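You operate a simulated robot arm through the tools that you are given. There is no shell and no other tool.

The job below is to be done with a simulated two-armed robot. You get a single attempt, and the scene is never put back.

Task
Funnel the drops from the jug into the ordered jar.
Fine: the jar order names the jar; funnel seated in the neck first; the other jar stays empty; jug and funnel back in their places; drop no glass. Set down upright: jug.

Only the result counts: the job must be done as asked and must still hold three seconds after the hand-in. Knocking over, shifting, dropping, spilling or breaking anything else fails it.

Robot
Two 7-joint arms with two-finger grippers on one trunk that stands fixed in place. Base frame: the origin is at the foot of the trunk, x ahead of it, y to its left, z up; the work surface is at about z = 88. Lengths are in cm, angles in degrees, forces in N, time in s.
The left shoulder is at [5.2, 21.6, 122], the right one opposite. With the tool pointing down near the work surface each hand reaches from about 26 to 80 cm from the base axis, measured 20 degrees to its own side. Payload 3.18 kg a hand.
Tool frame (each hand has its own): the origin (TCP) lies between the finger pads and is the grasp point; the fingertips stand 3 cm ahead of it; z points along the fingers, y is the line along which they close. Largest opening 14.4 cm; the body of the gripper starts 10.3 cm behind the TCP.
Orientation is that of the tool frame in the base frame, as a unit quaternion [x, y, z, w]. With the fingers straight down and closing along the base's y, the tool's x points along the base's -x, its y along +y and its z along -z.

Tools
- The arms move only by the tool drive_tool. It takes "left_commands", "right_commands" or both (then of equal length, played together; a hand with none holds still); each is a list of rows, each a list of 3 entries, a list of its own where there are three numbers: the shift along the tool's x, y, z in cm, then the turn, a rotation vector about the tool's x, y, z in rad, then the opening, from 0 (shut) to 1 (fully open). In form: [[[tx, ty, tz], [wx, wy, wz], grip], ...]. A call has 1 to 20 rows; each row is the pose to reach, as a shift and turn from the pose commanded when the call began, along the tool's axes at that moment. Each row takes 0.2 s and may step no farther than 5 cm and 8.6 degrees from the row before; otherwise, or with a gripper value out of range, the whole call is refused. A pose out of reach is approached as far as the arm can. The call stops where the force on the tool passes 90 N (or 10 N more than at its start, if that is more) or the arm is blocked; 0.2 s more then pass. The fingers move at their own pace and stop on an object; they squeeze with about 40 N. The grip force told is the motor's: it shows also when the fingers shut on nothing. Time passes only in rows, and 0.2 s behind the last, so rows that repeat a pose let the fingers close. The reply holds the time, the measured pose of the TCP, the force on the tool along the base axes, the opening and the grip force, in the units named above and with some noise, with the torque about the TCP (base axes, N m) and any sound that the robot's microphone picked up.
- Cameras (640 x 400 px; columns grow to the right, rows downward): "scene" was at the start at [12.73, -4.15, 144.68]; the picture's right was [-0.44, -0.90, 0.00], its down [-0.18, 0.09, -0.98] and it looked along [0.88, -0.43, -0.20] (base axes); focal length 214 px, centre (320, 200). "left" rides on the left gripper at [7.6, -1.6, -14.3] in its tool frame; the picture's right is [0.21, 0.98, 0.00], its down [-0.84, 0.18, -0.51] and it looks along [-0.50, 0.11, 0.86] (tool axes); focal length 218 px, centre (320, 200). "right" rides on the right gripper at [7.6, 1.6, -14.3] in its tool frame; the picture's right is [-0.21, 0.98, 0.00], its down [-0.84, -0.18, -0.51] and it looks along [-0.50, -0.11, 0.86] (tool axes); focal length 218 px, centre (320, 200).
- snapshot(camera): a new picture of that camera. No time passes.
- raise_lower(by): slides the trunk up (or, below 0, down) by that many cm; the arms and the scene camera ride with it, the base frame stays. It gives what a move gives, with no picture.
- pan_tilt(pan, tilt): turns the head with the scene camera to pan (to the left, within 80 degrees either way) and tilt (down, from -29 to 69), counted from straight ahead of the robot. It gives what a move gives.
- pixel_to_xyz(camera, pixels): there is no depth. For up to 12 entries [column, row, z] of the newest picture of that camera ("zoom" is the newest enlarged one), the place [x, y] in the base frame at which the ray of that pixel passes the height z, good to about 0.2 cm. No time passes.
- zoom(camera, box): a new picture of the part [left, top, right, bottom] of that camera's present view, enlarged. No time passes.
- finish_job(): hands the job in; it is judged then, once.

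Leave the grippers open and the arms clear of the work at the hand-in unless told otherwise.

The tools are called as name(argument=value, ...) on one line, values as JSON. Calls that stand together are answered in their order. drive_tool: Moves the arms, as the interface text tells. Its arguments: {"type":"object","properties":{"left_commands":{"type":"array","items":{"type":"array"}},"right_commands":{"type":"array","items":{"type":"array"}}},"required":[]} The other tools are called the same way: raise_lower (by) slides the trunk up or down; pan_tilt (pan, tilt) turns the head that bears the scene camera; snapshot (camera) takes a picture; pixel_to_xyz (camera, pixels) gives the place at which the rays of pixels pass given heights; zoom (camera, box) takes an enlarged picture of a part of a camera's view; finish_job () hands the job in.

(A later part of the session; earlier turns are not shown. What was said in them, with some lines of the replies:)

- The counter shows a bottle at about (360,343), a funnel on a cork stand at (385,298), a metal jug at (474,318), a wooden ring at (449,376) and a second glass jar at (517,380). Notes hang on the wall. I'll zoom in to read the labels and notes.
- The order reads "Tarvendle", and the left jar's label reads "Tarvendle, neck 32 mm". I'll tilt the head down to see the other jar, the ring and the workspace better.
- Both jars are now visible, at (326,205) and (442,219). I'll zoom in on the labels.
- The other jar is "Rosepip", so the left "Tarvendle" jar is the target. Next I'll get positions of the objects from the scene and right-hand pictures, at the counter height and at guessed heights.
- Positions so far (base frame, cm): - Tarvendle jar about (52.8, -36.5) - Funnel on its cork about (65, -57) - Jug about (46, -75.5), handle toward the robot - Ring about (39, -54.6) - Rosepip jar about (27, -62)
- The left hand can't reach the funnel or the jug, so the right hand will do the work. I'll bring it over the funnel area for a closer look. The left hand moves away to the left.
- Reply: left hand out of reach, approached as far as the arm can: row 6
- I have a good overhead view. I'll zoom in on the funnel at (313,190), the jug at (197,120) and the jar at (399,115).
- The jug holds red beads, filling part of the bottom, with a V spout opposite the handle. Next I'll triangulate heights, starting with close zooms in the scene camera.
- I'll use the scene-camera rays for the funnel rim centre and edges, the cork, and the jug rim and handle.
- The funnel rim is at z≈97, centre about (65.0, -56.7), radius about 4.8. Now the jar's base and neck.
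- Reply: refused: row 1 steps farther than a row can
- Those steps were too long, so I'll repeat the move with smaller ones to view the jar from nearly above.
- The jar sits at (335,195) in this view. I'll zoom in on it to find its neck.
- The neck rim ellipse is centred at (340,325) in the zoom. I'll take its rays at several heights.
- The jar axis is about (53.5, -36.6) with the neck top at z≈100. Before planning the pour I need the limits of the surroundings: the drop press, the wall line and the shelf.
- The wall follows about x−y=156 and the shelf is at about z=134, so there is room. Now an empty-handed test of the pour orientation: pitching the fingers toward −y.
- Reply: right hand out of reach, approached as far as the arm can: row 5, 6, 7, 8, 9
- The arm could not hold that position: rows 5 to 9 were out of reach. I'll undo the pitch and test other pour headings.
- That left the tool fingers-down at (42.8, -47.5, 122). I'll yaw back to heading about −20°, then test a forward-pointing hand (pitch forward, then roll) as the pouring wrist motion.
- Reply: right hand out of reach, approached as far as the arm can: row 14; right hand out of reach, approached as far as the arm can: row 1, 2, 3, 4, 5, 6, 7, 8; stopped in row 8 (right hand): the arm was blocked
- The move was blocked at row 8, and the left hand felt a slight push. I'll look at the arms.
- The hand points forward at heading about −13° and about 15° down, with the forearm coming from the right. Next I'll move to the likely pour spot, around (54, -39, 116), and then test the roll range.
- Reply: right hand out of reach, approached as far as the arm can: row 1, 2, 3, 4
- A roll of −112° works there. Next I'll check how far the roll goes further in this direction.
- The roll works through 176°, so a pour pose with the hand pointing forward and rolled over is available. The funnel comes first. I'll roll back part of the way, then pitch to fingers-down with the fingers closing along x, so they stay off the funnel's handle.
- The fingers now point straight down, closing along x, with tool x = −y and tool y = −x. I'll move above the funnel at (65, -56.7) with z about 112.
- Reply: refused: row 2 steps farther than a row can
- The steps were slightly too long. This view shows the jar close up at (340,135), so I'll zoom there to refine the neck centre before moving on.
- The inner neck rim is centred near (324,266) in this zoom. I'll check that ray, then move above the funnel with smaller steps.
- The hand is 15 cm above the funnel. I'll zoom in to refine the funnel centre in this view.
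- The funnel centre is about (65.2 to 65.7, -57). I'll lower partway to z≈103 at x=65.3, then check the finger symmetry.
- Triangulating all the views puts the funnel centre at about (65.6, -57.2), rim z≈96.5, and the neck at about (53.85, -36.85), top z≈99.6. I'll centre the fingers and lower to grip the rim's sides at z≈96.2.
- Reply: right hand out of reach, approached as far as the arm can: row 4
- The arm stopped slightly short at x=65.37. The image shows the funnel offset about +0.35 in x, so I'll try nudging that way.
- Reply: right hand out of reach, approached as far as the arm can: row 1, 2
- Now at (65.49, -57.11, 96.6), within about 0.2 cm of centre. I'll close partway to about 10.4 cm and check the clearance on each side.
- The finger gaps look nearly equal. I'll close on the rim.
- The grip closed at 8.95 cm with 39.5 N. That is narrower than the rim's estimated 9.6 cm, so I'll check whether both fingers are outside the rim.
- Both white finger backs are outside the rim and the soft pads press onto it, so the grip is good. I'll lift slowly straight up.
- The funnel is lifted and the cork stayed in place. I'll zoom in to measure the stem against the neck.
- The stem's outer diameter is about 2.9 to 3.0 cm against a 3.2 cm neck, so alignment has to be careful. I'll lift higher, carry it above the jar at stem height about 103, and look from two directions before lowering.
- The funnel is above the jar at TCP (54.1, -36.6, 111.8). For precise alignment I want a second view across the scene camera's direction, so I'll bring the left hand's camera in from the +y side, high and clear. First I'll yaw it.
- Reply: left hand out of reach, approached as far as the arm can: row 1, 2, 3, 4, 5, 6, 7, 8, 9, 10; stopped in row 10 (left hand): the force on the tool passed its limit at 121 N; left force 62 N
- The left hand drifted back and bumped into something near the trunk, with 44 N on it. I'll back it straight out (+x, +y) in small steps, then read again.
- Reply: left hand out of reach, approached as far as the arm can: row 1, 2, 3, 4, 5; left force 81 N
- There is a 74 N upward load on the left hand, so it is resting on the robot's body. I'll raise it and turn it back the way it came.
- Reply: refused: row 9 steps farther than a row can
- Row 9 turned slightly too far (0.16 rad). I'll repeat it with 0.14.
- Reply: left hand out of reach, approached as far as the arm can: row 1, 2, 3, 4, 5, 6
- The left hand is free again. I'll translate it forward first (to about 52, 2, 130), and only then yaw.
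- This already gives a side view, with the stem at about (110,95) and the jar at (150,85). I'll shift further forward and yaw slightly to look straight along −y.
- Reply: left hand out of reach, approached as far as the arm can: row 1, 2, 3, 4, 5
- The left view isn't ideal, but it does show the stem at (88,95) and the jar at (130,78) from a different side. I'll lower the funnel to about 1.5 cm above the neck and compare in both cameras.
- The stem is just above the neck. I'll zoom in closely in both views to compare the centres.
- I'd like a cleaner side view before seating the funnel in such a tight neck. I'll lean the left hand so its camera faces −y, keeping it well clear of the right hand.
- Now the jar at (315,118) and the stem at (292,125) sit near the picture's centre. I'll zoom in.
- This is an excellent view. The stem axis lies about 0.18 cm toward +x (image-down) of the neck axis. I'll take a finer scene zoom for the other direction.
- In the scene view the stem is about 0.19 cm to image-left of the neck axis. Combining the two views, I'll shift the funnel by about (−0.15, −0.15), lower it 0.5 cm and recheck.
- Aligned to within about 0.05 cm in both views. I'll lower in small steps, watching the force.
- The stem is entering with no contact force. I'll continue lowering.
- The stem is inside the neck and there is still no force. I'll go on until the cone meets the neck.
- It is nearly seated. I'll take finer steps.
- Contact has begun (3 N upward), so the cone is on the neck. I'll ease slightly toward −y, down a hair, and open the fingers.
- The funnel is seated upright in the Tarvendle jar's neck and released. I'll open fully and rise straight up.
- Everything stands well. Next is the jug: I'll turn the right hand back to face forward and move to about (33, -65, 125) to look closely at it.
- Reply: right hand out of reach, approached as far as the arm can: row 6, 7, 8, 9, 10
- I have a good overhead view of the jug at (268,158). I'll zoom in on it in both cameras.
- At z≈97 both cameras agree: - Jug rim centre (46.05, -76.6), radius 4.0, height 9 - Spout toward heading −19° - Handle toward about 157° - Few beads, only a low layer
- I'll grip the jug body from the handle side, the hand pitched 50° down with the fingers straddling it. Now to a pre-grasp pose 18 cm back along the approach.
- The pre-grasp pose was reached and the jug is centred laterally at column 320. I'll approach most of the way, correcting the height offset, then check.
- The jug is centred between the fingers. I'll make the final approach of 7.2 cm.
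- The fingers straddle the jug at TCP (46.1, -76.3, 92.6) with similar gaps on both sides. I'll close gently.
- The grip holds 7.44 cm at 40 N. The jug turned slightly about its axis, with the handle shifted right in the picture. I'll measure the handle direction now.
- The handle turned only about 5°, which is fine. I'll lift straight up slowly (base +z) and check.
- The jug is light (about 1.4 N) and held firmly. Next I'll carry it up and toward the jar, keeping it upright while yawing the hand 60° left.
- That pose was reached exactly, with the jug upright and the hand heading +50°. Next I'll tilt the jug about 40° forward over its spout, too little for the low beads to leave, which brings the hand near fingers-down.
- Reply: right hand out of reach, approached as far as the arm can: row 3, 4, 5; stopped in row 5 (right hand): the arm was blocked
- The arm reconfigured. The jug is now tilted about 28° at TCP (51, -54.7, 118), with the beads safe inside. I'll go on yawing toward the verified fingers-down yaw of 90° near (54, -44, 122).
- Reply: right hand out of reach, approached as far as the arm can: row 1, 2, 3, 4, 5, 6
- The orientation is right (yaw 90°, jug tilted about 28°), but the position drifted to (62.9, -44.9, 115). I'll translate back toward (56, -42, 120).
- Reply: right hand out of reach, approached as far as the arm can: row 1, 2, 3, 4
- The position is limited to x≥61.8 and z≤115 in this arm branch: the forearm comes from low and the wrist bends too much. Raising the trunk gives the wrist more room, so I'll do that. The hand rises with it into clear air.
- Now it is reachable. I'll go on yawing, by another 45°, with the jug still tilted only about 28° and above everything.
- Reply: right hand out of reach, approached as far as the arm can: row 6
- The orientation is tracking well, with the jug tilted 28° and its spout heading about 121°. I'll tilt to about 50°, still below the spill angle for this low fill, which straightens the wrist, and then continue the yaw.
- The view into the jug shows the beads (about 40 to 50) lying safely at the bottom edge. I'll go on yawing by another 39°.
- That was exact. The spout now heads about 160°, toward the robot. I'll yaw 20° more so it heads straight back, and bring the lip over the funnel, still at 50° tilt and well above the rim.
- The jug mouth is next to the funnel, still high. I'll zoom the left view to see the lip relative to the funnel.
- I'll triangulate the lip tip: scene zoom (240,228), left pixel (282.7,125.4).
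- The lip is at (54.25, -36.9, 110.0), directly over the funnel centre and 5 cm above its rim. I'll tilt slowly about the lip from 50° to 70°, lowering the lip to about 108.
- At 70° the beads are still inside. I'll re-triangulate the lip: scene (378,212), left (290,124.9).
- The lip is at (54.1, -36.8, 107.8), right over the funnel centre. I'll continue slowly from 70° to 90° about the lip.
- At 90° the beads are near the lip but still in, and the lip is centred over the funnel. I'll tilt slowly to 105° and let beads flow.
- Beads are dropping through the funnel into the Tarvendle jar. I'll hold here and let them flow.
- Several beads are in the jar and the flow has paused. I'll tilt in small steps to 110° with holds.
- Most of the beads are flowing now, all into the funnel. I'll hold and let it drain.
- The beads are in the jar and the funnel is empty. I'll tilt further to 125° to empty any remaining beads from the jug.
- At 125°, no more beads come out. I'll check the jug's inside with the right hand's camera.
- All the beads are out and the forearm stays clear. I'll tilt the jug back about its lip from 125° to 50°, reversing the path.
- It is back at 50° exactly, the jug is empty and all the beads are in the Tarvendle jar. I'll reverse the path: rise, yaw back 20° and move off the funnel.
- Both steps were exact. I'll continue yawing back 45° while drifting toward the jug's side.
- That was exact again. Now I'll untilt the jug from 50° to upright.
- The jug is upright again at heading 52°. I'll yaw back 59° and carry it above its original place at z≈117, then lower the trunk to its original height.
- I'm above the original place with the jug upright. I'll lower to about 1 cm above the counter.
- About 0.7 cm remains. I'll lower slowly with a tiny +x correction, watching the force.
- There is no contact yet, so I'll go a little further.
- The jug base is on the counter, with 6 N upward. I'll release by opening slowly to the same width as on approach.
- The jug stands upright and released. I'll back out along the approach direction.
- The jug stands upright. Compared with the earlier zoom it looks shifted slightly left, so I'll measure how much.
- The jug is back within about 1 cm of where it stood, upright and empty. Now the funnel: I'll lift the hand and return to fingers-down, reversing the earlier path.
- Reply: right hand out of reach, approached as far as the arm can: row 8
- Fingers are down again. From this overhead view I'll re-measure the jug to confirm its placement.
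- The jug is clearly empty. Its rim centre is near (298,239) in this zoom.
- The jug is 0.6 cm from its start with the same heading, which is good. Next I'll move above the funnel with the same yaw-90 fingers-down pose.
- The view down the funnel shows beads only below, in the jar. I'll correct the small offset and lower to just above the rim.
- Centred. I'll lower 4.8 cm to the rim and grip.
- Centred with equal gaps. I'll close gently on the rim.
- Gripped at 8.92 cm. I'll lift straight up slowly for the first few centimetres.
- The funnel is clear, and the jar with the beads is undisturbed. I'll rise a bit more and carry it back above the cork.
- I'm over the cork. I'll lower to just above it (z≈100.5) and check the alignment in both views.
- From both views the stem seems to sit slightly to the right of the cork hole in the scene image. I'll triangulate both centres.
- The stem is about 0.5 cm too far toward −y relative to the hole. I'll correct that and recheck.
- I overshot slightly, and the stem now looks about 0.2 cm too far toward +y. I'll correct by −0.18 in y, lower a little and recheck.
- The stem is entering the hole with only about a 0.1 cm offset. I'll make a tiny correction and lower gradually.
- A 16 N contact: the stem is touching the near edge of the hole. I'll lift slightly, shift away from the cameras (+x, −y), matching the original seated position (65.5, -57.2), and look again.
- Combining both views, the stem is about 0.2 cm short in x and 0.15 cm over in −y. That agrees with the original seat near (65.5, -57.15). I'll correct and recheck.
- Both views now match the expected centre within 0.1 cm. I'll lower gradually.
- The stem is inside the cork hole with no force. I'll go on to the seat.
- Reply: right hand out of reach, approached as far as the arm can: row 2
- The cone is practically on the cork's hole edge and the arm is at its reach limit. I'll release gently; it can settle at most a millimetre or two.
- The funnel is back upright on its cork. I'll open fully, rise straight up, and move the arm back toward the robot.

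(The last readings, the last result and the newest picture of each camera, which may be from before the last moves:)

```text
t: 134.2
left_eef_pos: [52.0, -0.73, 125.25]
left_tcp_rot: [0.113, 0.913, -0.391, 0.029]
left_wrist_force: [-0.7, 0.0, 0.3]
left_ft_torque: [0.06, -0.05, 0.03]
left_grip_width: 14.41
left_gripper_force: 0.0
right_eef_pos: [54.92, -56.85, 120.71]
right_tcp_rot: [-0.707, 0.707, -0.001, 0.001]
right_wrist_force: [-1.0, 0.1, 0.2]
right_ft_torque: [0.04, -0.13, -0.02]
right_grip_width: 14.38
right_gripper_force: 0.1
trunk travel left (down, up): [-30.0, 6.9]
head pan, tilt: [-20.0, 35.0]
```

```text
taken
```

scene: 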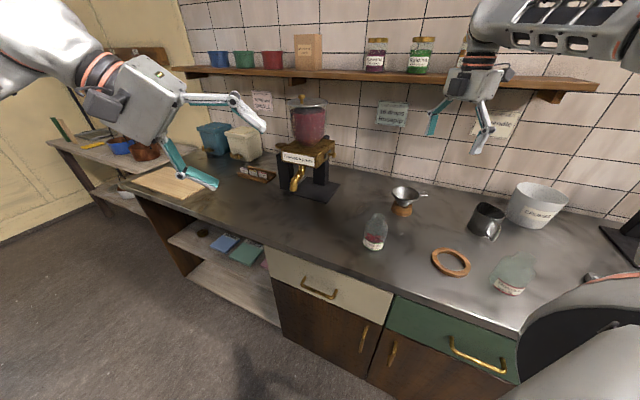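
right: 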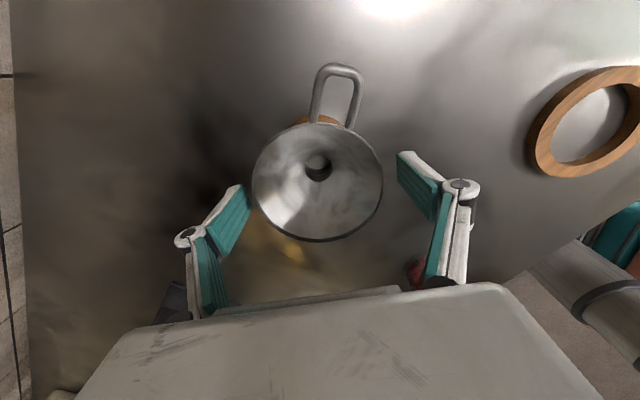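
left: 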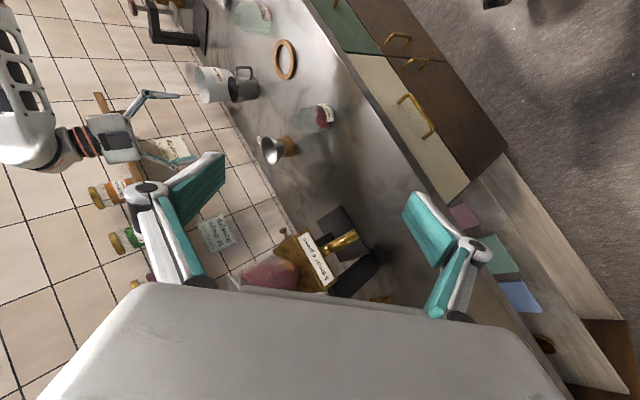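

Everything is in place: funnel on its cork, beads in the Tarvendle jar, jug upright, Rosepip untouched. I'll do a last close check for stray beads and upright objects.

zoom(camera="scene", box=[330, 170, 450, 270])

zoom(camera="scene", box=[430, 180, 560, 300])

zoom(camera="left", box=[190, 20, 400, 220])

```text
4.00 times, centred on (390, 220) of scene
```

zoom: 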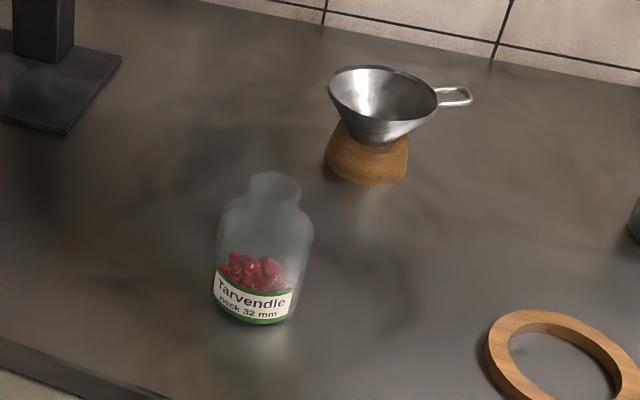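

```text
3.33 times, centred on (495, 240) of scene
```

zoom: 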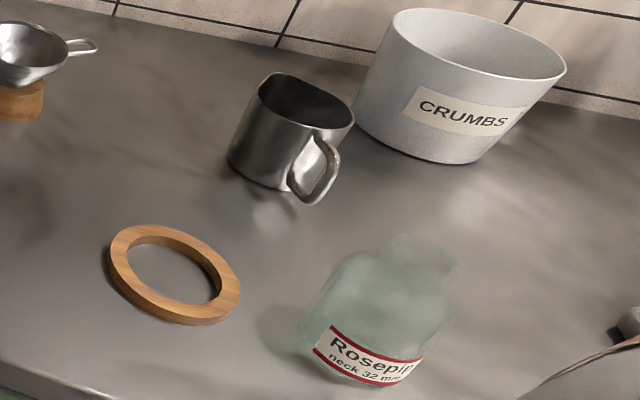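

```text
2.00 times, centred on (295, 120) of left
```

zoom: 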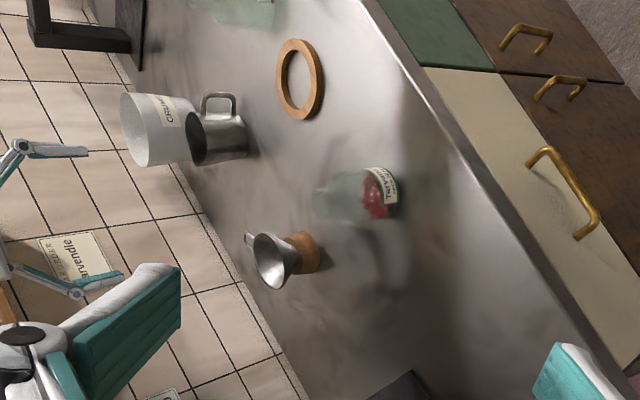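

The counter is clean and every object stands upright. Both grippers are open and clear of the work, so I'm handing in.

finish_job()

```text
The job is handed in.
```

The job is done and handed in. The beads (the drops) went from the jug through the funnel into the Tarvendle jar, the one named on the jar order.

- **Jar:** the funnel was seated in the neck before pouring. In the last close views I saw no stray beads on the counter, and I saw none left in the jug or the funnel.
- **Other jar:** nothing went near the Rosepip jar, and no glass was lifted or dropped.
- **Jug:** it stands upright, facing the same way as before, about 0.6 to 1 cm from where it started. I judged that close enough and did not grip it again to correct it.
- **Funnel:** it is back upright on its cork stand.
- **Contacts along the way:** while I moved the left hand into position for a side view, it bumped the robot's own body and stopped at 121 N. The funnel also touched the cork's edge at 16 N before I realigned it. Nothing on the counter was disturbed either time.

Both grippers are open and the arms are clear of the work.
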